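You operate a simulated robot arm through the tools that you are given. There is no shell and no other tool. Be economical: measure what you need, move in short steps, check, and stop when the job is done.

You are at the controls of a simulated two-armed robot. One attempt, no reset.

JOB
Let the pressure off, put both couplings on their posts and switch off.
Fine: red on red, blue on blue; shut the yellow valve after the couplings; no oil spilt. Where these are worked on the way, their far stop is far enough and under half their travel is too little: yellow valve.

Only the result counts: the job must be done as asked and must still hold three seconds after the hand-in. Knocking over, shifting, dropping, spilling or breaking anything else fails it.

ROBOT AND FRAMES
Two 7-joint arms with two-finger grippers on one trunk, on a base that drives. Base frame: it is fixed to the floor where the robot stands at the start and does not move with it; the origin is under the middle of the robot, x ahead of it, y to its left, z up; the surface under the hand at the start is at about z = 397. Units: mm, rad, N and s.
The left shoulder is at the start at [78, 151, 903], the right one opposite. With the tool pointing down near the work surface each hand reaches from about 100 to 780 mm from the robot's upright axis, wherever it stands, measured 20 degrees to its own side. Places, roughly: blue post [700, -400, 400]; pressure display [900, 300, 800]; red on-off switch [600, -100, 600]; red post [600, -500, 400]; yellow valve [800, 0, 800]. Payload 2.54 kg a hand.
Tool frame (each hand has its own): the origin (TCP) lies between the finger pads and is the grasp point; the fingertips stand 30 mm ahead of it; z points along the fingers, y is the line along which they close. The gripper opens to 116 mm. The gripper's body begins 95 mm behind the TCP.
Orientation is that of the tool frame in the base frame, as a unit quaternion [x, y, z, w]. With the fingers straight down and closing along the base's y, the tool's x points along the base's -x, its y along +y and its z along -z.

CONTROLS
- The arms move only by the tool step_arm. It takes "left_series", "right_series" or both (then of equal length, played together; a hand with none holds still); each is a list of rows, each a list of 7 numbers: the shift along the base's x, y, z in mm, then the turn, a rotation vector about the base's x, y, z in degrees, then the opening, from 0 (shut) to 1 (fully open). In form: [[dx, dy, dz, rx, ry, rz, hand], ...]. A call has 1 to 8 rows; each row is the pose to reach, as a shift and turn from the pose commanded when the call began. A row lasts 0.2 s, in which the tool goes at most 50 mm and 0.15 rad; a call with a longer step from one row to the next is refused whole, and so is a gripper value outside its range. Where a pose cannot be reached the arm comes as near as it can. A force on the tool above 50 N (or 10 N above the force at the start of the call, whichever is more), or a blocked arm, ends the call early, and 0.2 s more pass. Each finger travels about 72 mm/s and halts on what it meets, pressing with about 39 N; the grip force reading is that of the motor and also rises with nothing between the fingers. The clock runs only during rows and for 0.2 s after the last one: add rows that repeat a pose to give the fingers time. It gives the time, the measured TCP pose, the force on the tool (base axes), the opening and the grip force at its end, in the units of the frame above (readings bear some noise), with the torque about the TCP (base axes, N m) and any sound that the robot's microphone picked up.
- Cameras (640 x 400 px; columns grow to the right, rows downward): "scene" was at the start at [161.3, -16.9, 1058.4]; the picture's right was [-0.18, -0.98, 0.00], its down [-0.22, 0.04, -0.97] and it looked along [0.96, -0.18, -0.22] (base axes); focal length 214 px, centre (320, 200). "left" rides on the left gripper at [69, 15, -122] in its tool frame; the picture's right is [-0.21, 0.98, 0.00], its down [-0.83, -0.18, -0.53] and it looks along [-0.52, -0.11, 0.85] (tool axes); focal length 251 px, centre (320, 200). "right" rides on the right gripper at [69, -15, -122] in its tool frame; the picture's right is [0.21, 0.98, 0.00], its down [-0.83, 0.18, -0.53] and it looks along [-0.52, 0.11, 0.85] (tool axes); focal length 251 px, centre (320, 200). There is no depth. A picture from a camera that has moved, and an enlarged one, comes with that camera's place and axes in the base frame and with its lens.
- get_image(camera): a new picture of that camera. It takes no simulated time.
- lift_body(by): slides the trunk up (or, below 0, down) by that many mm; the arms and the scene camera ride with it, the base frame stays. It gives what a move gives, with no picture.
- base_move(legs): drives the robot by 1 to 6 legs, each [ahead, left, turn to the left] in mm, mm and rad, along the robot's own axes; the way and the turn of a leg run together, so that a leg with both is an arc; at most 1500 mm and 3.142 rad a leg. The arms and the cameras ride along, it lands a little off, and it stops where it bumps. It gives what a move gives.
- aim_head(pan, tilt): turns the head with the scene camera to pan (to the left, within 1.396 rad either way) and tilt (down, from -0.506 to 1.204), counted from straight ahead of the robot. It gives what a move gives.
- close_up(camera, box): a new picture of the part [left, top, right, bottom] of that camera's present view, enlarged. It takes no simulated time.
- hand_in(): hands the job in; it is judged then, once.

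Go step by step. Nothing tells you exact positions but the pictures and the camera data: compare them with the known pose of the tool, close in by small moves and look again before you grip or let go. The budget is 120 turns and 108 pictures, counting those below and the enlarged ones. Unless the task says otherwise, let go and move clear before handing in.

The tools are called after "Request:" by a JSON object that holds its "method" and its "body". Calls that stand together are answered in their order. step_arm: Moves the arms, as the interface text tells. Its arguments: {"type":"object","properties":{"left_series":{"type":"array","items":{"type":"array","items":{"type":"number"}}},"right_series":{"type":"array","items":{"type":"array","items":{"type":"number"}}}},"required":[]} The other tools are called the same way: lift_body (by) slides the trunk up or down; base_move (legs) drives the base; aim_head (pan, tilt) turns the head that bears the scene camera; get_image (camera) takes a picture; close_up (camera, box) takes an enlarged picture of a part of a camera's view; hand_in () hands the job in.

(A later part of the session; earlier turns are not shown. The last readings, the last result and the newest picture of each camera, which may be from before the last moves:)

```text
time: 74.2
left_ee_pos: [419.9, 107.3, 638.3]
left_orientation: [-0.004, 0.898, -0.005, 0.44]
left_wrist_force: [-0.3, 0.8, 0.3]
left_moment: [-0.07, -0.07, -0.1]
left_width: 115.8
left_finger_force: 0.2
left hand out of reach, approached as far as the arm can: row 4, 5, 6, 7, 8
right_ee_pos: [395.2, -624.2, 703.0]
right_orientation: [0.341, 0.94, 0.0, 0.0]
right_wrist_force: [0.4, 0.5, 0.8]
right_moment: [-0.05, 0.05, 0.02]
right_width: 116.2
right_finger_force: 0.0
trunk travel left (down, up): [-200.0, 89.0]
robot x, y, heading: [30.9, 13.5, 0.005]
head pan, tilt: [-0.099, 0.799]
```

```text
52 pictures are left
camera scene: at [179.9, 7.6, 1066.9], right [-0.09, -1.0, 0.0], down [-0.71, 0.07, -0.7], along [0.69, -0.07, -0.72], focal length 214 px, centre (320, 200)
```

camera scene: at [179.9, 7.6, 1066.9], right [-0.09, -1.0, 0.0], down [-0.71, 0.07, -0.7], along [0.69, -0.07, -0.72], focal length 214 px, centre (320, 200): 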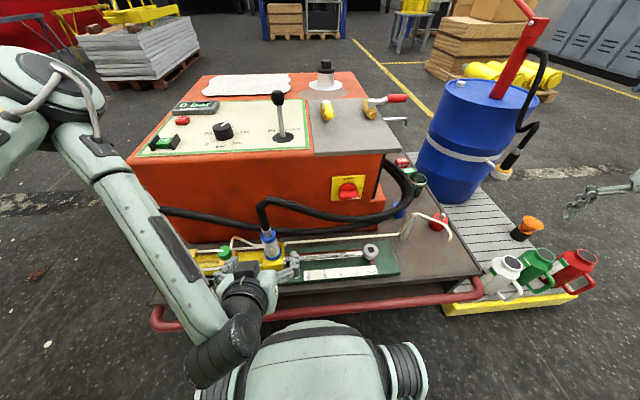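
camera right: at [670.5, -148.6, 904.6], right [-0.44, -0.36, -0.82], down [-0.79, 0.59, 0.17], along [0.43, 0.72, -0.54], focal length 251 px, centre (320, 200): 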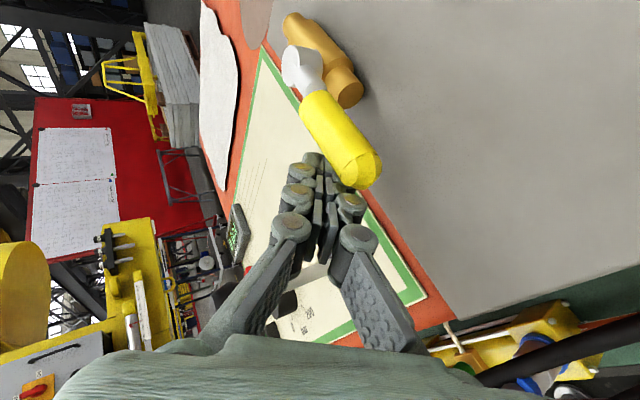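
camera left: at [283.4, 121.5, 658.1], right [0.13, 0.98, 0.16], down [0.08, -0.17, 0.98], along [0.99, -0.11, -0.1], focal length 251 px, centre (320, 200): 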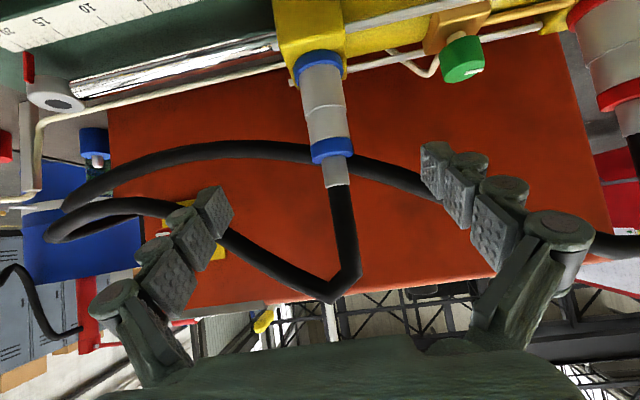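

The blue coupling stands vertically at about [517, 115], from z = 506 to 590 with the ferrule up to 622. The left hand is nearly on its approach line, so I'll advance partway and check.

Request:
{"method": "step_arm", "body": {"left_series": [[20, 3, -16, 0, 0, 0, 1], [40, 6, -32, 0, 0, 0, 1], [60, 8, -48, 0, 0, 0, 1], [75, 8, -60, 0, 0, 0, 1], [75, 8, -60, 0, 0, 0, 1]]}}

Request:
{"method": "get_image", "body": {"camera": "left"}}

Request:
{"method": "close_up", "body": {"camera": "scene", "box": [190, 180, 350, 280]}}

```text
time: 74.9
left_ee_pos: [460.0, 102.8, 605.3]
left_orientation: [0.001, 0.901, 0.001, 0.433]
left_wrist_force: [-1.4, 2.3, 12.4]
left_moment: [0.08, 1.79, -0.31]
left_width: 116.2
left_finger_force: 0.0
left hand out of reach, approached as far as the arm can: row 2, 3
right_ee_pos: [391.6, -624.2, 701.5]
right_orientation: [0.341, 0.94, 0.002, 0.0]
right_wrist_force: [0.3, -0.4, -0.1]
right_moment: [0.01, -0.02, 0.0]
right_width: 116.1
right_finger_force: 0.0
trunk travel left (down, up): [-200.0, 89.0]
robot x, y, heading: [28.5, 14.0, 0.003]
head pan, tilt: [-0.099, 0.799]
stopped in row 3 (left hand): the force on the tool passed its limit at 97 N (the readings are from after the stop); the commanded pose is now the measured one
```

```text
51 pictures are left
camera left: at [323.5, 117.8, 627.5], right [0.13, 0.98, 0.17], down [0.1, -0.18, 0.98], along [0.99, -0.12, -0.12], focal length 251 px, centre (320, 200)
```

left: 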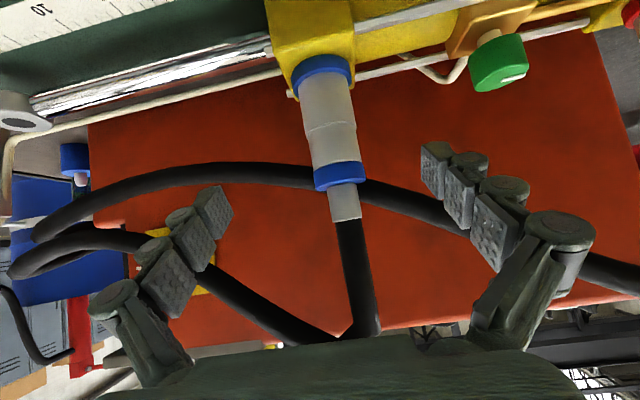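

```text
4.00 times, centred on (270, 230) of scene
camera zoom: at [179.5, 5.6, 1067.1], right [-0.09, -1.0, 0.0], down [-0.71, 0.07, -0.7], along [0.69, -0.07, -0.72], focal length 858 px, centre (520, 80)
```

zoom: 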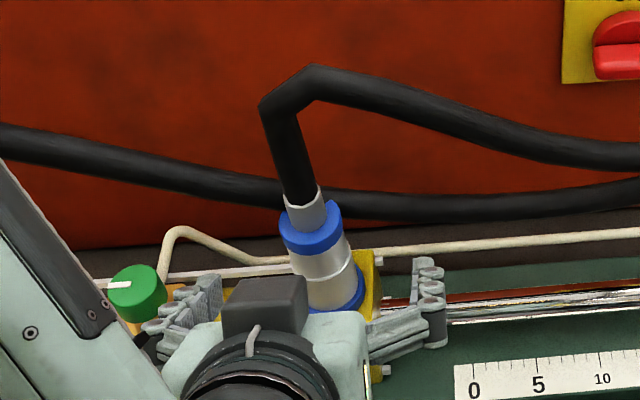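

The hand's camera bracket touched the robot's own front housing. I'm too close, so I'll lift, drive back 110 mm and retry from further away.

Request:
{"method": "step_arm", "body": {"left_series": [[0, 0, 15, 0, 0, 0, 1], [-15, 0, 40, 0, 0, 0, 1], [-20, 5, 60, 0, 0, 0, 1]]}}

Request:
{"method": "base_move", "body": {"legs": [[-110, 0, 0]]}}

Request:
{"method": "get_image", "body": {"camera": "left"}}

```text
time: 75.7
left_ee_pos: [444.2, 104.1, 660.4]
left_orientation: [0.001, 0.901, 0.002, 0.433]
left_wrist_force: [0.0, -0.5, -0.7]
left_moment: [-0.01, 0.01, 0.01]
left_width: 115.9
left_finger_force: 0.1
left hand out of reach, approached as far as the arm can: row 3
right_ee_pos: [393.1, -625.3, 700.1]
right_orientation: [0.341, 0.94, 0.002, 0.0]
right_wrist_force: [-0.2, -0.5, -0.7]
right_moment: [0.0, 0.02, 0.0]
right_width: 116.1
right_finger_force: 0.1
trunk travel left (down, up): [-200.0, 89.0]
robot x, y, heading: [31.1, 15.4, 0.005]
head pan, tilt: [-0.099, 0.799]
```

```text
time: 76.9
left_ee_pos: [332.1, 103.4, 660.2]
left_orientation: [0.001, 0.901, 0.002, 0.433]
left_wrist_force: [0.4, 0.1, -0.4]
left_moment: [0.01, -0.02, -0.01]
left_width: 116.2
left_finger_force: 0.1
right_ee_pos: [282.5, -625.9, 701.9]
right_orientation: [0.341, 0.94, 0.002, 0.0]
right_wrist_force: [0.4, 0.1, -0.1]
right_moment: [-0.01, -0.01, 0.0]
right_width: 115.9
right_finger_force: 0.1
trunk travel left (down, up): [-200.0, 89.0]
robot x, y, heading: [-81.1, 14.7, 0.009]
head pan, tilt: [-0.099, 0.799]
```

```text
49 pictures are left
camera left: at [196.7, 118.3, 682.4], right [0.13, 0.98, 0.17], down [0.1, -0.19, 0.98], along [0.99, -0.11, -0.12], focal length 251 px, centre (320, 200)
```

left: 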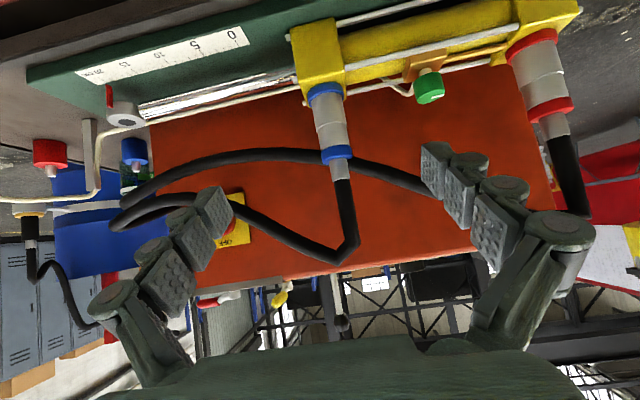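

The view is clear: blue coupling at [517, 116], red at [507, 367], blue post at about [712, -353] and red post at about [643, -488], with pins up to z ≈ 474. I'll advance on the blue coupling along the tool line.

Request:
{"method": "step_arm", "body": {"left_series": [[35, 6, -4, 0, 0, 0, 1], [68, 12, -8, 0, 0, 0, 1], [98, 12, -32, 0, 0, 0, 1], [128, 12, -56, 0, 0, 0, 1], [150, 12, -74, 0, 0, 0, 1], [168, 12, -88, 0, 0, 0, 1], [168, 12, -88, 0, 0, 0, 1]]}}

Request:
{"method": "get_image", "body": {"camera": "left"}}

Request:
{"method": "close_up", "body": {"camera": "scene", "box": [190, 160, 350, 260]}}

```text
time: 78.5
left_ee_pos: [502.3, 113.1, 571.5]
left_orientation: [0.0, 0.901, 0.003, 0.433]
left_wrist_force: [0.7, -0.3, 0.1]
left_moment: [0.0, 0.04, 0.0]
left_width: 115.6
left_finger_force: 0.0
right_ee_pos: [282.1, -624.3, 701.0]
right_orientation: [0.342, 0.94, 0.002, 0.0]
right_wrist_force: [-0.7, -0.3, -0.1]
right_moment: [0.0, 0.0, 0.0]
right_width: 115.8
right_finger_force: 0.1
trunk travel left (down, up): [-200.0, 89.0]
robot x, y, heading: [-81.2, 11.9, 0.004]
head pan, tilt: [-0.099, 0.799]
```

```text
48 pictures are left
camera left: at [365.8, 127.4, 593.7], right [0.13, 0.98, 0.17], down [0.1, -0.19, 0.98], along [0.99, -0.11, -0.12], focal length 251 px, centre (320, 200)
```

left: 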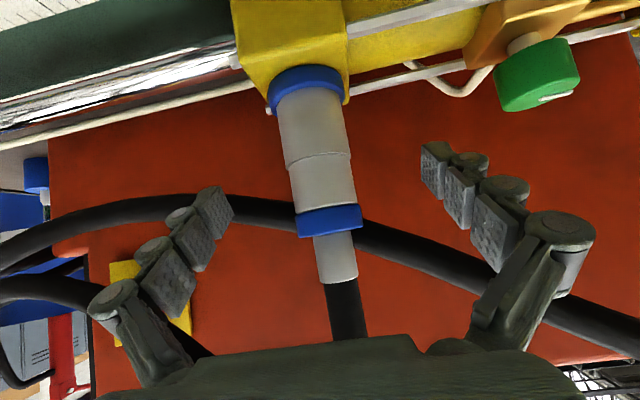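

```text
4.00 times, centred on (270, 210) of scene
camera zoom: at [68.7, 5.1, 1067.0], right [-0.09, -1.0, 0.0], down [-0.71, 0.07, -0.7], along [0.69, -0.07, -0.72], focal length 858 px, centre (520, 160)
```

zoom: 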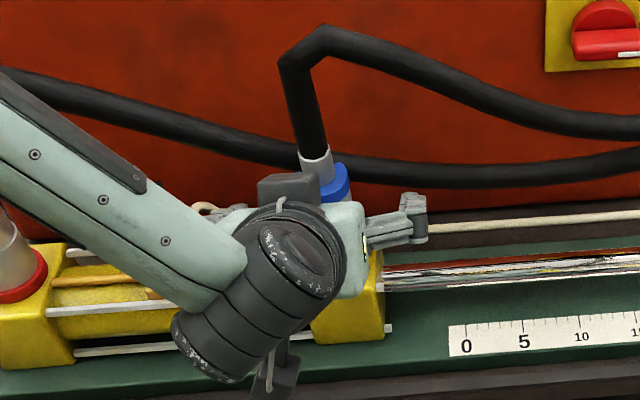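

The coupling is centred between the fingers. I'll advance the last 15 mm and grip below the top ring.

Request:
{"method": "step_arm", "body": {"left_series": [[8, 2, -8, 0, 0, 0, 1], [15, 3, -16, 0, 0, 0, 1], [15, 3, -16, 0, 0, 0, 0.7], [15, 3, -16, 0, 0, 0, 0.4], [15, 3, -16, 0, 0, 0, 0.15], [15, 3, -16, 0, 0, 0, 0.1], [15, 3, -16, 0, 0, 0, 0.1]]}}

Request:
{"method": "get_image", "body": {"camera": "left"}}

```text
time: 80.1
left_ee_pos: [517.2, 112.9, 557.3]
left_orientation: [-0.002, 0.902, 0.006, 0.432]
left_wrist_force: [-0.2, 0.0, 0.3]
left_moment: [0.06, 0.03, 0.02]
left_width: 40.5
left_finger_force: 39.0
left hand out of reach, approached as far as the arm can: row 2, 3, 4, 5, 6, 7
right_ee_pos: [282.5, -625.4, 701.7]
right_orientation: [0.341, 0.94, 0.002, 0.0]
right_wrist_force: [0.0, -0.6, 0.5]
right_moment: [0.02, 0.0, 0.01]
right_width: 116.1
right_finger_force: 0.0
trunk travel left (down, up): [-200.0, 89.0]
robot x, y, heading: [-82.6, 15.6, 0.004]
head pan, tilt: [-0.099, 0.799]
```

```text
46 pictures are left
camera left: at [379.6, 126.9, 580.8], right [0.13, 0.98, 0.18], down [0.11, -0.19, 0.98], along [0.99, -0.11, -0.13], focal length 251 px, centre (320, 200)
```

left: 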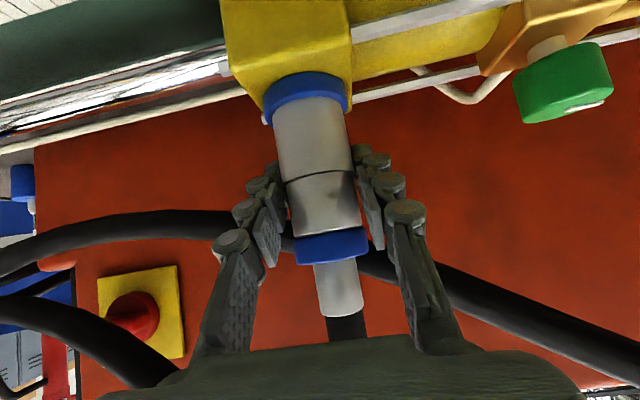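

Firm grip on the blue coupling and the pressure is at zero. I'll pull it straight up using the trunk.

Request:
{"method": "lift_body", "body": {"by": 30}}

Request:
{"method": "get_image", "body": {"camera": "left"}}

```text
time: 80.8
left_ee_pos: [516.0, 113.3, 587.7]
left_orientation: [-0.001, 0.903, 0.006, 0.43]
left_wrist_force: [0.1, -0.7, -4.1]
left_moment: [-0.05, 0.02, -0.02]
left_width: 40.4
left_finger_force: 38.8
right_ee_pos: [282.6, -624.9, 730.3]
right_orientation: [0.341, 0.94, 0.001, -0.001]
right_wrist_force: [-0.1, -0.2, 0.0]
right_moment: [-0.01, -0.01, 0.0]
right_width: 116.1
right_finger_force: 0.0
trunk travel left (down, up): [-230.0, 59.0]
robot x, y, heading: [-81.7, 10.9, 0.007]
head pan, tilt: [-0.099, 0.799]
```

```text
45 pictures are left
camera left: at [379.7, 126.9, 610.3], right [0.13, 0.98, 0.18], down [0.11, -0.19, 0.98], along [0.99, -0.11, -0.13], focal length 251 px, centre (320, 200)
```

left: 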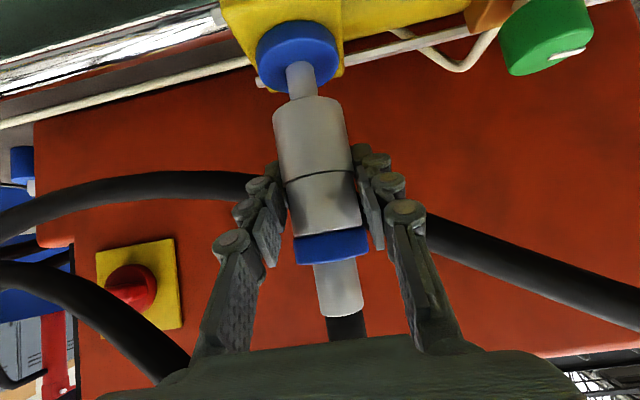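

It lifts freely, with a 4 N load. The coupling's lower edge is about 40 mm below the TCP. I'll raise it further and look at the route to the posts.

Request:
{"method": "lift_body", "body": {"by": 58}}

Request:
{"method": "get_image", "body": {"camera": "left"}}

Request:
{"method": "get_image", "body": {"camera": "scene"}}

```text
time: 81.8
left_ee_pos: [516.0, 112.9, 645.3]
left_orientation: [-0.003, 0.902, 0.007, 0.431]
left_wrist_force: [0.0, -0.1, -3.6]
left_moment: [0.02, 0.03, 0.02]
left_width: 40.6
left_finger_force: 39.1
right_ee_pos: [281.8, -624.6, 789.1]
right_orientation: [0.342, 0.94, 0.001, -0.001]
right_wrist_force: [0.1, 0.1, -0.5]
right_moment: [-0.03, 0.0, -0.02]
right_width: 116.0
right_finger_force: 0.0
trunk travel left (down, up): [-288.0, 1.0]
robot x, y, heading: [-78.9, 11.2, 0.005]
head pan, tilt: [-0.099, 0.799]
```

```text
44 pictures are left
camera left: at [379.8, 126.9, 668.4], right [0.13, 0.98, 0.18], down [0.11, -0.19, 0.98], along [0.99, -0.11, -0.13], focal length 251 px, centre (320, 200)
```

left: 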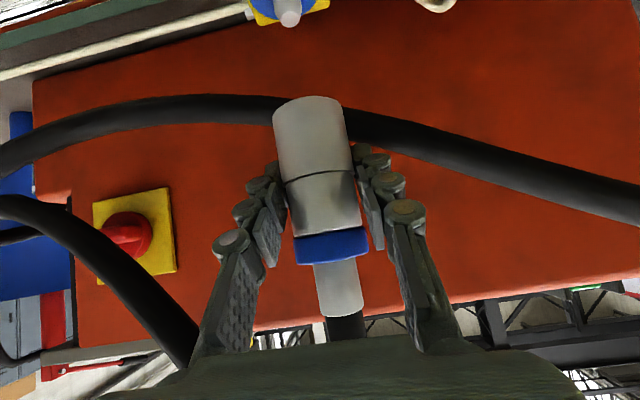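

```text
43 pictures are left
camera scene: at [69.3, 5.1, 1154.8], right [-0.09, -1.0, 0.0], down [-0.71, 0.07, -0.7], along [0.69, -0.07, -0.72], focal length 214 px, centre (320, 200)
```

scene: 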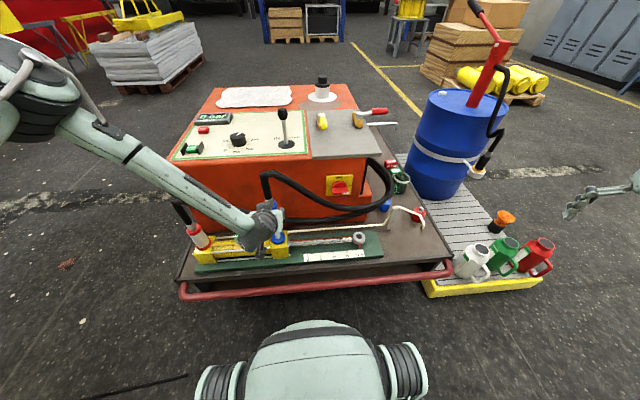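

The blue coupling is free. I'll back off slightly and drive right so it comes in line with the blue post at y ≈ -353.

Request:
{"method": "base_move", "body": {"legs": [[-40, 0, 0], [0, -466, 0]]}}

Request:
{"method": "get_image", "body": {"camera": "left"}}

Request:
{"method": "get_image", "body": {"camera": "scene"}}

```text
time: 87.2
left_ee_pos: [478.5, -350.0, 645.7]
left_orientation: [0.0, 0.903, 0.005, 0.431]
left_wrist_force: [0.2, 0.2, -3.1]
left_moment: [0.01, 0.01, 0.03]
left_width: 40.4
left_finger_force: 39.1
right_ee_pos: [243.4, -1085.3, 788.9]
right_orientation: [0.342, 0.94, 0.002, -0.001]
right_wrist_force: [-0.1, 0.9, -0.1]
right_moment: [0.0, 0.01, -0.01]
right_width: 115.9
right_finger_force: 0.1
trunk travel left (down, up): [-288.0, 1.0]
robot x, y, heading: [-118.7, -451.1, 0.004]
head pan, tilt: [-0.099, 0.799]
```

```text
42 pictures are left
camera left: at [342.3, -333.8, 668.6], right [0.13, 0.98, 0.18], down [0.11, -0.19, 0.98], along [0.99, -0.11, -0.13], focal length 251 px, centre (320, 200)
```

left: 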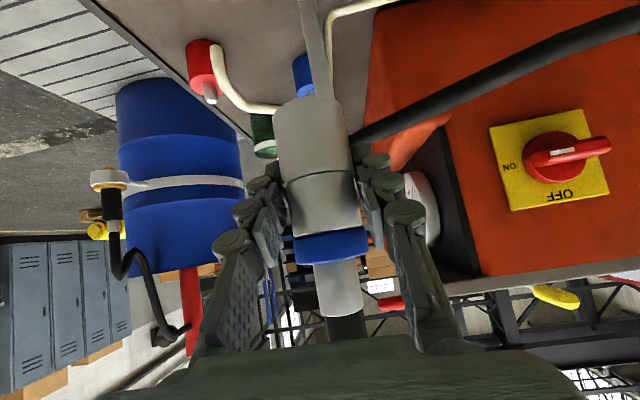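

```text
41 pictures are left
camera scene: at [31.2, -454.8, 1155.0], right [-0.1, -1.0, 0.0], down [-0.71, 0.07, -0.7], along [0.69, -0.07, -0.72], focal length 214 px, centre (320, 200)
```

scene: 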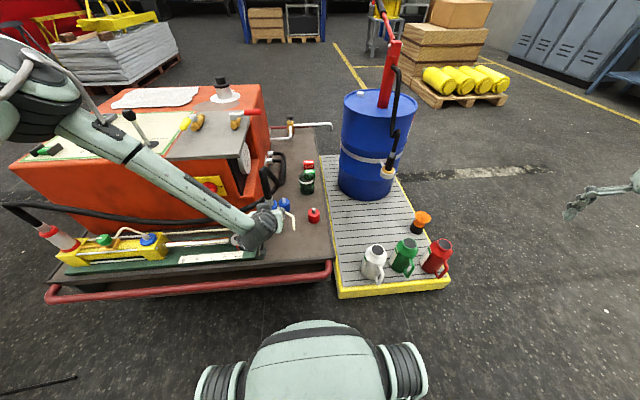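

The support bar and bleed pipe stand right in front of the blue post, so a straight approach would put the wrist into them. I'll come in from the right-front instead, with the tool yawed about +45°. First test: arm left with yaw, holding the coupling upright.

Request:
{"method": "step_arm", "body": {"left_series": [[0, 30, 0, 0, 0, 7, 0.1], [0, 60, 0, 0, 0, 14, 0.1], [0, 90, 0, 0, 0, 21, 0.1], [0, 120, 0, 0, 0, 28, 0.1], [0, 150, 0, 0, 0, 35, 0.1], [0, 150, 0, 0, 0, 35, 0.1]]}}

```text
time: 88.6
left_ee_pos: [478.2, -197.8, 647.8]
left_orientation: [-0.272, 0.861, 0.134, 0.409]
left_wrist_force: [0.9, 0.3, -3.6]
left_moment: [-0.01, 0.01, 0.01]
left_width: 40.7
left_finger_force: 38.9
right_ee_pos: [244.1, -1085.9, 788.7]
right_orientation: [0.342, 0.94, 0.002, 0.0]
right_wrist_force: [0.2, 0.5, -0.7]
right_moment: [0.03, 0.01, 0.01]
right_width: 115.9
right_finger_force: 0.1
trunk travel left (down, up): [-288.0, 1.0]
robot x, y, heading: [-120.2, -446.2, 0.003]
head pan, tilt: [-0.099, 0.799]
```

That works. Now I'll alternate base and arm moves to bring the robot to the right while the coupling stays near the post.

Request:
{"method": "base_move", "body": {"legs": [[0, -200, 0]]}}

Request:
{"method": "step_arm", "body": {"left_series": [[10, 35, 0, 0, 0, 3, 0.1], [20, 70, 0, 0, 0, 6, 0.1], [30, 105, 0, 0, 0, 9, 0.1], [40, 140, 0, 0, 0, 11, 0.1], [40, 150, 0, 0, 0, 11, 0.1]]}}

Request:
{"method": "base_move", "body": {"legs": [[0, -100, 0]]}}

Request:
{"method": "get_image", "body": {"camera": "left"}}

Request:
{"method": "get_image", "body": {"camera": "scene"}}

```text
time: 91.2
left_ee_pos: [478.6, -400.1, 648.4]
left_orientation: [-0.271, 0.861, 0.133, 0.409]
left_wrist_force: [0.5, -0.7, -3.3]
left_moment: [0.02, 0.01, -0.01]
left_width: 40.7
left_finger_force: 39.0
right_ee_pos: [244.1, -1287.1, 788.7]
right_orientation: [0.342, 0.94, 0.002, 0.0]
right_wrist_force: [0.1, 0.0, 0.6]
right_moment: [0.0, -0.03, 0.01]
right_width: 116.0
right_finger_force: 0.0
trunk travel left (down, up): [-288.0, 1.0]
robot x, y, heading: [-118.3, -646.4, 0.01]
head pan, tilt: [-0.099, 0.799]
```

```text
time: 92.4
left_ee_pos: [517.4, -250.9, 646.3]
left_orientation: [-0.354, 0.83, 0.174, 0.394]
left_wrist_force: [0.2, -0.8, -2.5]
left_moment: [-0.01, 0.03, -0.05]
left_width: 40.6
left_finger_force: 39.0
right_ee_pos: [244.7, -1286.3, 788.8]
right_orientation: [0.342, 0.94, 0.001, -0.001]
right_wrist_force: [0.3, 0.1, -0.1]
right_moment: [-0.02, 0.0, 0.02]
right_width: 116.1
right_finger_force: 0.2
trunk travel left (down, up): [-288.0, 1.0]
robot x, y, heading: [-116.3, -650.6, 0.01]
head pan, tilt: [-0.099, 0.799]
```

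```text
time: 94.0
left_ee_pos: [518.4, -350.6, 645.4]
left_orientation: [-0.354, 0.83, 0.174, 0.394]
left_wrist_force: [-0.7, -0.2, -4.0]
left_moment: [0.0, 0.01, -0.02]
left_width: 40.4
left_finger_force: 39.2
right_ee_pos: [245.7, -1387.6, 789.5]
right_orientation: [0.342, 0.94, 0.003, -0.001]
right_wrist_force: [0.2, -0.5, -0.4]
right_moment: [0.01, 0.0, 0.03]
right_width: 115.8
right_finger_force: 0.1
trunk travel left (down, up): [-288.0, 1.0]
robot x, y, heading: [-117.0, -748.5, 0.006]
head pan, tilt: [-0.099, 0.799]
```

```text
40 pictures are left
camera left: at [413.8, -439.9, 668.4], right [-0.61, 0.77, 0.18], down [0.21, -0.06, 0.98], along [0.76, 0.64, -0.13], focal length 251 px, centre (320, 200)
```

left: 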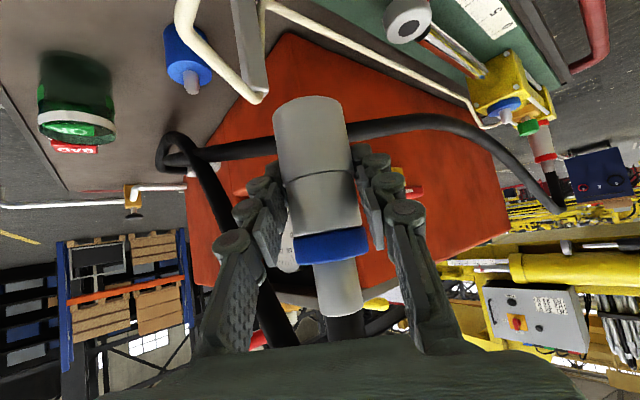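

```text
39 pictures are left
camera scene: at [32.5, -756.8, 1155.0], right [-0.09, -1.0, 0.0], down [-0.71, 0.07, -0.7], along [0.69, -0.07, -0.72], focal length 214 px, centre (320, 200)
```

scene: 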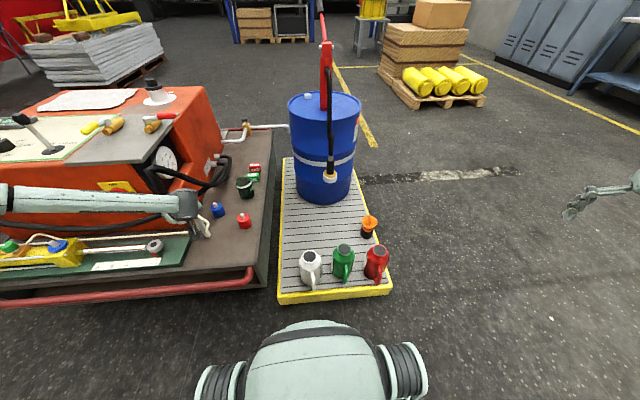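

The yaw is 46° and both posts are visible. I'll zoom in to pin down the post positions.

Request:
{"method": "close_up", "body": {"camera": "scene", "box": [170, 160, 290, 235]}}

Request:
{"method": "close_up", "body": {"camera": "left", "box": [100, 0, 340, 150]}}

```text
5.33 times, centred on (230, 198) of scene
camera zoom: at [32.5, -756.8, 1155.0], right [-0.09, -1.0, 0.0], down [-0.71, 0.07, -0.7], along [0.69, -0.07, -0.72], focal length 1144 px, centre (800, 213)
```

zoom: 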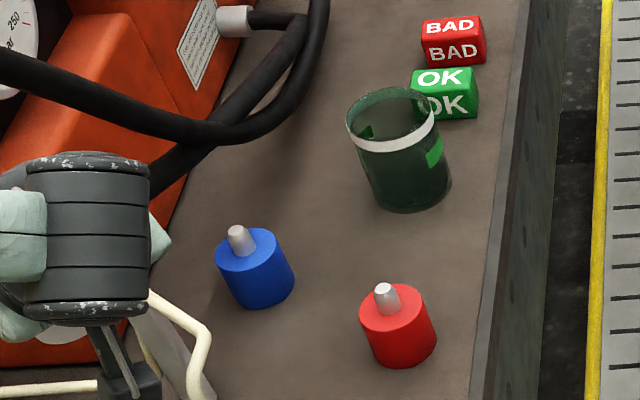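

```text
2.67 times, centred on (220, 75) of left
camera zoom: at [413.8, -439.9, 668.4], right [-0.61, 0.77, 0.18], down [0.21, -0.06, 0.98], along [0.76, 0.64, -0.13], focal length 670 px, centre (587, 533)
```

zoom: 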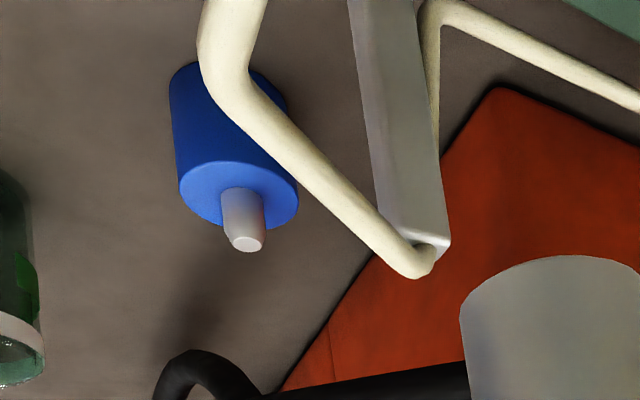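

Combining the two views, the blue post is at [714, -355.5] with its top at z ≈ 449 and pin tip at 472, and the red post is at about [640, -482]. The coupling axis sits about 7 mm behind the TCP. I'll drive ahead 120 mm and then extend over the post.

Request:
{"method": "base_move", "body": {"legs": [[120, 0, 0]]}}

Request:
{"method": "step_arm", "body": {"left_series": [[28, 0, 0, 0, 0, 0, 0.1], [56, 0, 0, 0, 0, 0, 0.1], [80, -2, 0, 0, 0, 0, 0.1], [80, -2, -30, 0, 0, 0, 0.1], [80, -2, -60, 0, 0, 0, 0.1], [80, -2, -85, 0, 0, 0, 0.1], [80, -2, -85, 0, 0, 0, 0.1]]}}

Request:
{"method": "get_image", "body": {"camera": "left"}}

Request:
{"method": "close_up", "body": {"camera": "scene", "box": [130, 160, 330, 285]}}

```text
time: 95.2
left_ee_pos: [635.0, -349.0, 644.9]
left_orientation: [-0.354, 0.83, 0.174, 0.394]
left_wrist_force: [-0.7, -0.5, -3.2]
left_moment: [-0.04, 0.0, 0.03]
left_width: 40.5
left_finger_force: 39.1
right_ee_pos: [363.7, -1386.4, 788.3]
right_orientation: [0.342, 0.94, 0.002, -0.002]
right_wrist_force: [0.1, 0.0, -0.5]
right_moment: [-0.03, 0.03, -0.01]
right_width: 116.1
right_finger_force: 0.0
trunk travel left (down, up): [-288.0, 1.0]
robot x, y, heading: [-2.0, -746.8, 0.005]
head pan, tilt: [-0.099, 0.799]
```

```text
time: 96.8
left_ee_pos: [715.4, -351.9, 560.5]
left_orientation: [-0.354, 0.83, 0.173, 0.394]
left_wrist_force: [-0.6, 0.2, -3.0]
left_moment: [-0.01, 0.03, -0.02]
left_width: 40.4
left_finger_force: 39.1
right_ee_pos: [362.3, -1387.0, 788.5]
right_orientation: [0.342, 0.94, 0.001, -0.001]
right_wrist_force: [0.8, 0.2, -0.5]
right_moment: [-0.04, -0.01, 0.01]
right_width: 115.9
right_finger_force: 0.0
trunk travel left (down, up): [-288.0, 1.0]
robot x, y, heading: [1.8, -747.2, 0.001]
head pan, tilt: [-0.099, 0.799]
```

```text
36 pictures are left
camera left: at [611.8, -442.8, 583.9], right [-0.61, 0.77, 0.18], down [0.21, -0.06, 0.98], along [0.76, 0.64, -0.13], focal length 251 px, centre (320, 200)
```

left: 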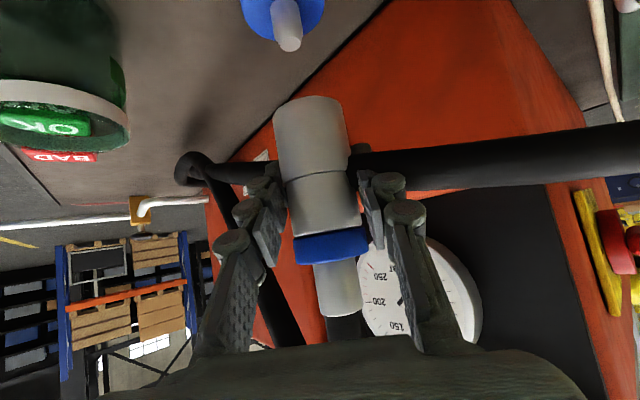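

```text
3.20 times, centred on (230, 222) of scene
camera zoom: at [149.0, -756.0, 1155.0], right [-0.09, -1.0, 0.0], down [-0.71, 0.07, -0.7], along [0.69, -0.07, -0.72], focal length 686 px, centre (608, 128)
```

zoom: 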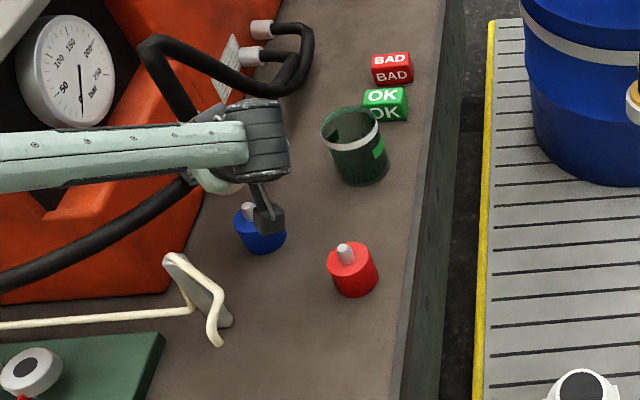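

The pin is at about [715, -358], so I'll correct by (+6, -2.5) and descend to just above the pin tip.

Request:
{"method": "step_arm", "body": {"left_series": [[6, -2.5, -10, 0, 0, 0, 0.1], [6, -2.5, -25, 0, 0, 0, 0.1], [6, -2.5, -38, 0, 0, 0, 0.1], [6, -2.5, -38, 0, 0, 0, 0.1]]}}

Request:
{"method": "close_up", "body": {"camera": "left", "box": [220, 0, 380, 100]}}

Request:
{"method": "close_up", "body": {"camera": "scene", "box": [160, 160, 260, 222]}}

```text
time: 97.8
left_ee_pos: [721.5, -355.1, 522.4]
left_orientation: [-0.354, 0.83, 0.174, 0.394]
left_wrist_force: [-0.9, 0.3, -3.6]
left_moment: [-0.01, 0.01, -0.01]
left_width: 40.4
left_finger_force: 39.1
right_ee_pos: [363.1, -1386.7, 789.4]
right_orientation: [0.34, 0.94, 0.001, 0.0]
right_wrist_force: [0.2, 0.5, -0.4]
right_moment: [0.01, 0.03, -0.02]
right_width: 115.9
right_finger_force: 0.0
trunk travel left (down, up): [-288.0, 1.0]
robot x, y, heading: [-2.8, -749.5, 0.003]
head pan, tilt: [-0.099, 0.799]
```

```text
4.00 times, centred on (300, 50) of left
camera zoom: at [617.9, -443.4, 544.8], right [-0.61, 0.77, 0.18], down [0.21, -0.06, 0.98], along [0.76, 0.64, -0.13], focal length 1006 px, centre (400, 800)
```

zoom: 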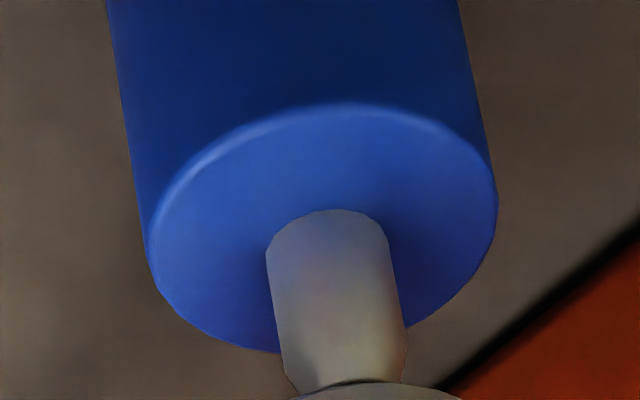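

```text
6.40 times, centred on (210, 191) of scene
camera zoom: at [149.0, -756.0, 1155.0], right [-0.09, -1.0, 0.0], down [-0.71, 0.07, -0.7], along [0.69, -0.07, -0.72], focal length 1373 px, centre (1024, 258)
```

zoom: 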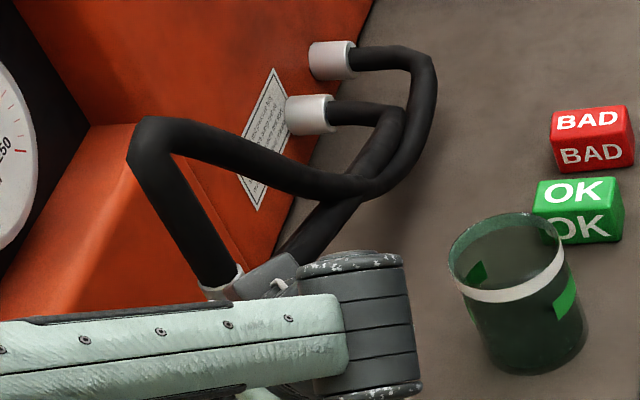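

The pin and coupling are aligned to within 1–2 mm. I'll lower gently onto the post while watching the force.

Request:
{"method": "step_arm", "body": {"left_series": [[-1, 0, -6, 0, 0, 0, 0.1], [-1, 0, -12, 0, 0, 0, 0.1], [-1, 0, -18, 0, 0, 0, 0.1], [-1, 0, -24, 0, 0, 0, 0.1], [-1, 0, -30, 0, 0, 0, 0.1], [-1, 0, -30, 0, 0, 0, 0.1]]}}

Request:
{"method": "close_up", "body": {"camera": "left", "box": [220, 0, 420, 125]}}

```text
time: 99.2
left_ee_pos: [717.1, -355.3, 488.2]
left_orientation: [-0.353, 0.832, 0.173, 0.392]
left_wrist_force: [-10.8, -3.2, -3.8]
left_moment: [-0.11, 0.29, -0.03]
left_width: 40.2
left_finger_force: 38.6
right_ee_pos: [362.9, -1386.5, 788.5]
right_orientation: [0.342, 0.94, 0.002, -0.001]
right_wrist_force: [0.8, -0.1, -0.1]
right_moment: [-0.06, 0.01, 0.0]
right_width: 115.9
right_finger_force: 0.1
trunk travel left (down, up): [-288.0, 1.0]
robot x, y, heading: [0.1, -748.7, 0.005]
head pan, tilt: [-0.099, 0.799]
```

```text
3.20 times, centred on (320, 62) of left
camera zoom: at [612.8, -445.1, 512.5], right [-0.61, 0.77, 0.18], down [0.21, -0.05, 0.98], along [0.76, 0.63, -0.13], focal length 805 px, centre (320, 640)
```

zoom: 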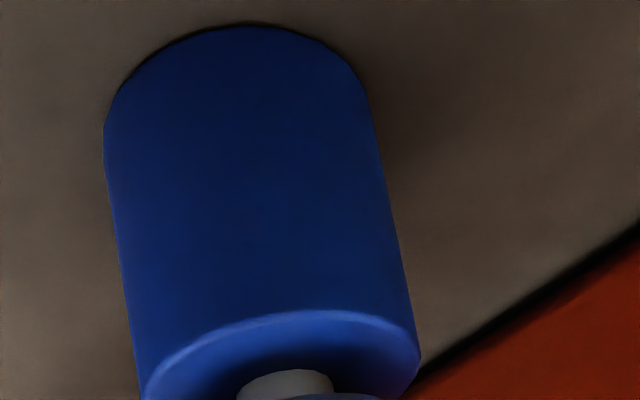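

It's going on, and the pin has guided it by -3 mm in x. I'll relieve that side load and press it down the last few millimetres.

Request:
{"method": "step_arm", "body": {"left_series": [[-4, 0, -3, 0, 0, 0, 0.1], [-5, 0, -6, 0, 0, 0, 0.1], [-5, 0, -10, 0, 0, 0, 0.1], [-5, 0, -14, 0, 0, 0, 0.1], [-5, 0, -14, 0, 0, 0, 0.1]]}}

Request:
{"method": "get_image", "body": {"camera": "left"}}

```text
time: 100.4
left_ee_pos: [715.5, -356.1, 484.7]
left_orientation: [-0.353, 0.829, 0.174, 0.397]
left_wrist_force: [-14.9, -11.3, 24.9]
left_moment: [0.09, 0.08, 0.11]
left_width: 40.6
left_finger_force: 38.8
right_ee_pos: [360.9, -1386.7, 788.9]
right_orientation: [0.341, 0.94, 0.004, 0.0]
right_wrist_force: [-0.7, -0.8, 0.2]
right_moment: [0.0, 0.05, 0.03]
right_width: 116.1
right_finger_force: 0.0
trunk travel left (down, up): [-288.0, 1.0]
robot x, y, heading: [-1.0, -749.7, -0.001]
head pan, tilt: [-0.099, 0.799]
```

```text
31 pictures are left
camera left: at [611.7, -445.4, 506.0], right [-0.61, 0.77, 0.17], down [0.2, -0.06, 0.98], along [0.76, 0.64, -0.12], focal length 251 px, centre (320, 200)
```

left: 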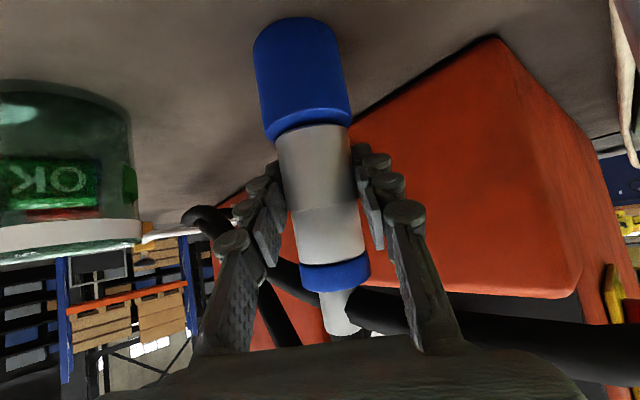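

Seated: it's bottomed on the post with 25 N. I'll open the fingers and back away along the finger axis.

Request:
{"method": "step_arm", "body": {"left_series": [[0, 0, 5, 0, 0, 0, 0.4], [0, 0, 5, 0, 0, 0, 0.75], [0, 0, 5, 0, 0, 0, 1], [0, 0, 5, 0, 0, 0, 1], [-16, -17, 24, 0, 0, 0, 1], [-35, -37, 46, 0, 0, 0, 1], [-53, -57, 68, 0, 0, 0, 1], [-72, -77, 90, 0, 0, 0, 1]]}}

Request:
{"method": "get_image", "body": {"camera": "left"}}

```text
time: 102.2
left_ee_pos: [642.7, -430.9, 570.0]
left_orientation: [-0.354, 0.83, 0.174, 0.395]
left_wrist_force: [-0.5, 0.6, 0.1]
left_moment: [0.02, -0.01, 0.0]
left_width: 115.9
left_finger_force: 0.0
right_ee_pos: [362.8, -1387.0, 788.9]
right_orientation: [0.341, 0.94, 0.002, 0.0]
right_wrist_force: [0.3, -0.2, -1.1]
right_moment: [-0.03, -0.01, 0.02]
right_width: 115.9
right_finger_force: 0.0
trunk travel left (down, up): [-288.0, 1.0]
robot x, y, heading: [-1.0, -751.7, 0.005]
head pan, tilt: [-0.099, 0.799]
```

```text
30 pictures are left
camera left: at [537.5, -521.0, 591.5], right [-0.61, 0.77, 0.18], down [0.21, -0.06, 0.98], along [0.76, 0.64, -0.13], focal length 251 px, centre (320, 200)
```

left: 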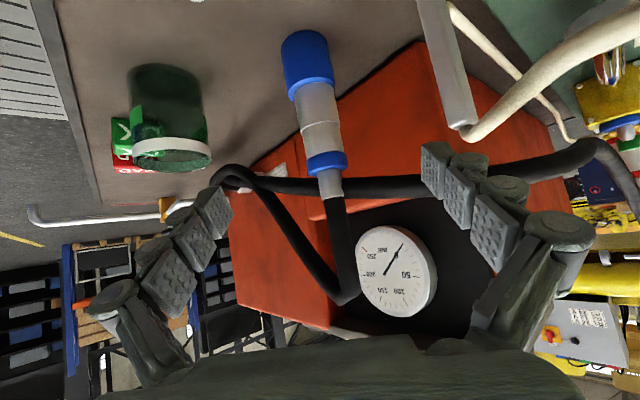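

The blue coupling stands firmly on its post. Now I'll raise and retract the arm, turn the yaw back, and drive to the red coupling.

Request:
{"method": "step_arm", "body": {"left_series": [[-10, 0, 40, 0, 0, 0, 1], [-30, -10, 75, 0, 0, -7, 1], [-60, -35, 75, 0, 0, -14, 1], [-85, -70, 75, 0, 0, -21, 1], [-105, -105, 75, 0, 0, -28, 1], [-120, -140, 75, 0, 0, -35, 1], [-130, -180, 75, 0, 0, -42, 1], [-130, -215, 75, 0, 0, -46.9, 1]]}}

Request:
{"method": "base_move", "body": {"legs": [[-90, 0, 0], [0, 1017, 0]]}}

Request:
{"method": "get_image", "body": {"camera": "left"}}

```text
time: 104.0
left_ee_pos: [517.2, -662.9, 655.3]
left_orientation: [0.004, 0.905, 0.007, 0.426]
left_wrist_force: [-0.3, -0.1, 0.2]
left_moment: [-0.01, 0.01, 0.02]
left_width: 116.0
left_finger_force: 0.0
left hand out of reach, approached as far as the arm can: row 6, 7, 8
right_ee_pos: [362.7, -1386.8, 787.9]
right_orientation: [0.342, 0.94, 0.003, 0.001]
right_wrist_force: [-0.7, -0.3, -0.4]
right_moment: [0.02, -0.03, 0.02]
right_width: 116.2
right_finger_force: 0.0
trunk travel left (down, up): [-288.0, 1.0]
robot x, y, heading: [-3.3, -749.6, 0.007]
head pan, tilt: [-0.099, 0.799]
```

```text
time: 114.8
left_ee_pos: [428.6, 341.7, 654.9]
left_orientation: [0.008, 0.904, 0.005, 0.427]
left_wrist_force: [0.3, -0.8, 0.0]
left_moment: [-0.04, 0.02, -0.04]
left_width: 116.0
left_finger_force: 0.1
right_ee_pos: [262.6, -380.4, 788.7]
right_orientation: [0.346, 0.938, 0.001, 0.0]
right_wrist_force: [0.2, -0.7, 0.2]
right_moment: [0.01, 0.01, 0.02]
right_width: 116.1
right_finger_force: 0.1
trunk travel left (down, up): [-288.0, 1.0]
robot x, y, heading: [-87.9, 263.3, -0.007]
head pan, tilt: [-0.099, 0.799]
```

```text
29 pictures are left
camera left: at [291.3, 358.7, 678.6], right [0.15, 0.97, 0.18], down [0.11, -0.2, 0.97], along [0.98, -0.12, -0.14], focal length 251 px, centre (320, 200)
```

left: 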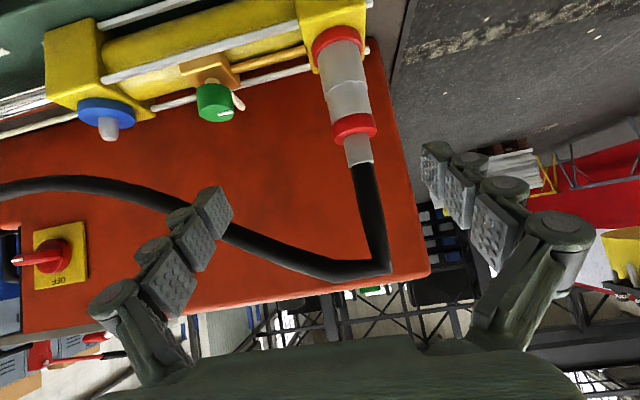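

Red coupling at about [510, 371]. I'll lower the trunk to the earlier picking height, advance and check alignment.

Request:
{"method": "lift_body", "body": {"by": -88}}

Request:
{"method": "step_arm", "body": {"left_series": [[0, 15, 0, 0, 0, 0, 1], [15, 29, 0, 0, 0, 0, 1], [35, 29, 0, 0, 0, 0, 1], [55, 29, -2, 0, 0, 0, 1], [65, 29, -4, 0, 0, 0, 1], [65, 29, -4, 0, 0, 0, 1]]}}

Request:
{"method": "get_image", "body": {"camera": "left"}}

```text
time: 116.0
left_ee_pos: [427.6, 342.1, 567.4]
left_orientation: [0.009, 0.904, 0.005, 0.428]
left_wrist_force: [0.4, 0.6, 0.3]
left_moment: [-0.02, -0.01, 0.0]
left_width: 115.8
left_finger_force: 0.0
right_ee_pos: [264.2, -380.2, 702.3]
right_orientation: [0.346, 0.938, 0.002, 0.0]
right_wrist_force: [-0.2, 0.3, 0.6]
right_moment: [-0.01, -0.01, 0.02]
right_width: 115.9
right_finger_force: 0.1
trunk travel left (down, up): [-200.0, 89.0]
robot x, y, heading: [-92.3, 263.6, -0.014]
head pan, tilt: [-0.099, 0.799]
```

```text
time: 117.4
left_ee_pos: [495.9, 367.9, 567.0]
left_orientation: [0.007, 0.906, 0.009, 0.424]
left_wrist_force: [0.1, -0.9, -0.1]
left_moment: [0.0, 0.01, 0.02]
left_width: 116.0
left_finger_force: 0.1
left hand out of reach, approached as far as the arm can: row 1, 2, 3, 4, 5, 6
right_ee_pos: [264.2, -379.0, 701.5]
right_orientation: [0.346, 0.938, 0.002, 0.0]
right_wrist_force: [-0.5, 1.1, 0.4]
right_moment: [0.03, 0.0, 0.04]
right_width: 116.3
right_finger_force: 0.0
trunk travel left (down, up): [-200.0, 89.0]
robot x, y, heading: [-90.7, 263.4, -0.002]
head pan, tilt: [-0.099, 0.799]
```

```text
28 pictures are left
camera left: at [359.5, 383.4, 591.8], right [0.14, 0.97, 0.19], down [0.12, -0.2, 0.97], along [0.98, -0.12, -0.14], focal length 251 px, centre (320, 200)
```

left: 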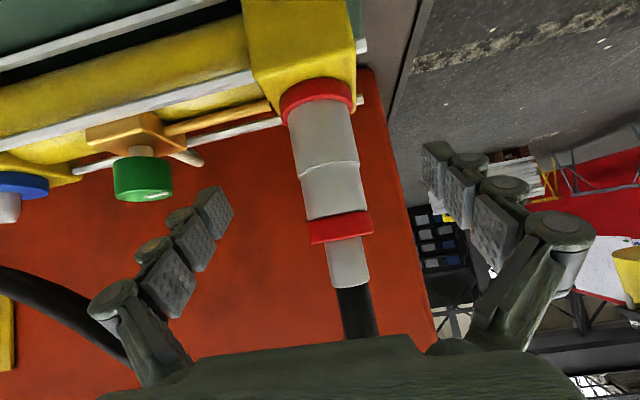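

The coupling is about 8 mm to the left of the TCP. I'll correct, advance and grip.

Request:
{"method": "step_arm", "body": {"left_series": [[7, 5, -5, 0, 0, 0, 1], [14, 9, -10, 0, 0, 0, 1], [14, 9, -10, 0, 0, 0, 1]]}}

Request:
{"method": "get_image", "body": {"camera": "left"}}

```text
time: 118.2
left_ee_pos: [510.3, 369.5, 562.1]
left_orientation: [0.007, 0.906, 0.009, 0.423]
left_wrist_force: [0.2, -0.8, 0.0]
left_moment: [-0.01, -0.03, -0.03]
left_width: 115.9
left_finger_force: 0.1
left hand out of reach, approached as far as the arm can: row 1, 2, 3
right_ee_pos: [263.4, -378.9, 701.6]
right_orientation: [0.346, 0.938, 0.002, -0.001]
right_wrist_force: [0.7, 0.4, 0.1]
right_moment: [0.0, -0.01, 0.01]
right_width: 116.3
right_finger_force: 0.0
trunk travel left (down, up): [-200.0, 89.0]
robot x, y, heading: [-92.5, 260.3, -0.004]
head pan, tilt: [-0.099, 0.799]
```

```text
27 pictures are left
camera left: at [374.7, 385.7, 586.3], right [0.14, 0.97, 0.19], down [0.12, -0.2, 0.97], along [0.98, -0.12, -0.14], focal length 251 px, centre (320, 200)
```

left: 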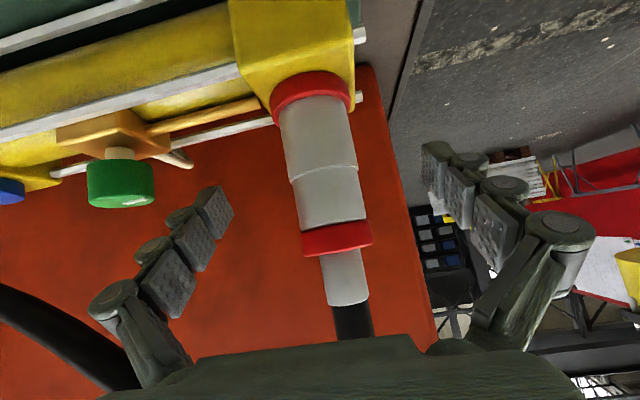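

It's still about 6 mm off and the arm is at its limit, so I'll nudge the base left 6 mm and close.

Request:
{"method": "base_move", "body": {"legs": [[0, 6, 0]]}}

Request:
{"method": "step_arm", "body": {"left_series": [[0, 0, 0, 0, 0, 0, 0.7], [0, 0, 0, 0, 0, 0, 0.4], [0, 0, 0, 0, 0, 0, 0.15], [0, 0, 0, 0, 0, 0, 0.1], [0, 0, 0, 0, 0, 0, 0.1]]}}

Request:
{"method": "get_image", "body": {"camera": "left"}}

```text
time: 119.0
left_ee_pos: [509.7, 376.5, 561.5]
left_orientation: [0.007, 0.905, 0.008, 0.424]
left_wrist_force: [0.3, -0.4, 0.1]
left_moment: [-0.02, 0.02, -0.01]
left_width: 116.1
left_finger_force: 0.1
right_ee_pos: [262.7, -374.0, 700.9]
right_orientation: [0.346, 0.938, 0.003, 0.0]
right_wrist_force: [0.0, 0.0, 0.1]
right_moment: [0.01, -0.02, -0.01]
right_width: 116.1
right_finger_force: 0.0
trunk travel left (down, up): [-200.0, 89.0]
robot x, y, heading: [-93.9, 272.4, -0.007]
head pan, tilt: [-0.099, 0.799]
```

```text
time: 120.2
left_ee_pos: [510.8, 375.5, 561.4]
left_orientation: [0.008, 0.905, 0.008, 0.424]
left_wrist_force: [-0.1, -1.8, 0.5]
left_moment: [-0.13, -0.02, -0.05]
left_width: 41.0
left_finger_force: 38.4
right_ee_pos: [263.6, -373.4, 702.0]
right_orientation: [0.347, 0.938, 0.002, 0.0]
right_wrist_force: [-0.7, 0.3, 0.6]
right_moment: [0.02, 0.01, 0.01]
right_width: 115.9
right_finger_force: 0.0
trunk travel left (down, up): [-200.0, 89.0]
robot x, y, heading: [-91.5, 267.4, -0.006]
head pan, tilt: [-0.099, 0.799]
```

```text
26 pictures are left
camera left: at [374.8, 391.3, 586.6], right [0.14, 0.97, 0.18], down [0.12, -0.2, 0.97], along [0.98, -0.12, -0.14], focal length 251 px, centre (320, 200)
```

left: 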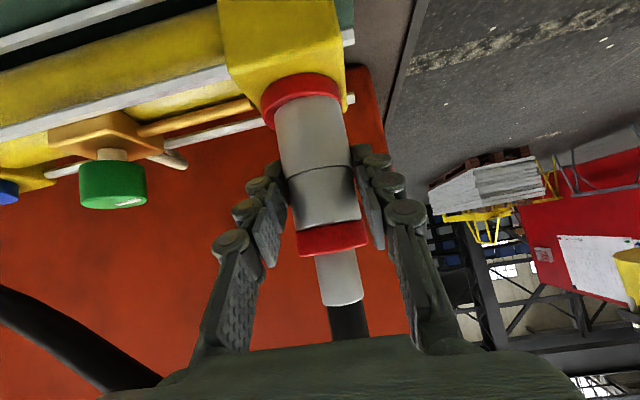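

Good grip on red. I'll lift it with the trunk and check that it came free.

Request:
{"method": "lift_body", "body": {"by": 87}}

Request:
{"method": "get_image", "body": {"camera": "left"}}

```text
time: 121.4
left_ee_pos: [511.0, 378.4, 648.9]
left_orientation: [0.007, 0.906, 0.008, 0.424]
left_wrist_force: [0.5, -0.4, -3.1]
left_moment: [0.03, 0.08, 0.01]
left_width: 40.7
left_finger_force: 39.4
right_ee_pos: [263.2, -374.4, 788.1]
right_orientation: [0.346, 0.938, 0.002, -0.001]
right_wrist_force: [0.8, -0.6, 0.7]
right_moment: [0.01, 0.02, -0.01]
right_width: 115.8
right_finger_force: 0.1
trunk travel left (down, up): [-287.0, 2.0]
robot x, y, heading: [-91.9, 269.5, -0.007]
head pan, tilt: [-0.099, 0.799]
```

```text
25 pictures are left
camera left: at [375.0, 391.6, 673.0], right [0.14, 0.97, 0.19], down [0.12, -0.2, 0.97], along [0.98, -0.12, -0.14], focal length 251 px, centre (320, 200)
```

left: 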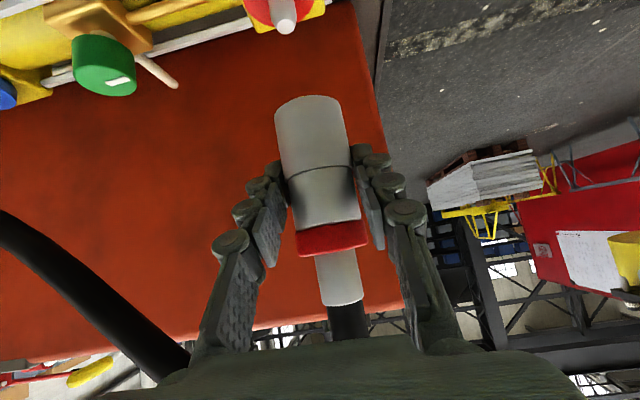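

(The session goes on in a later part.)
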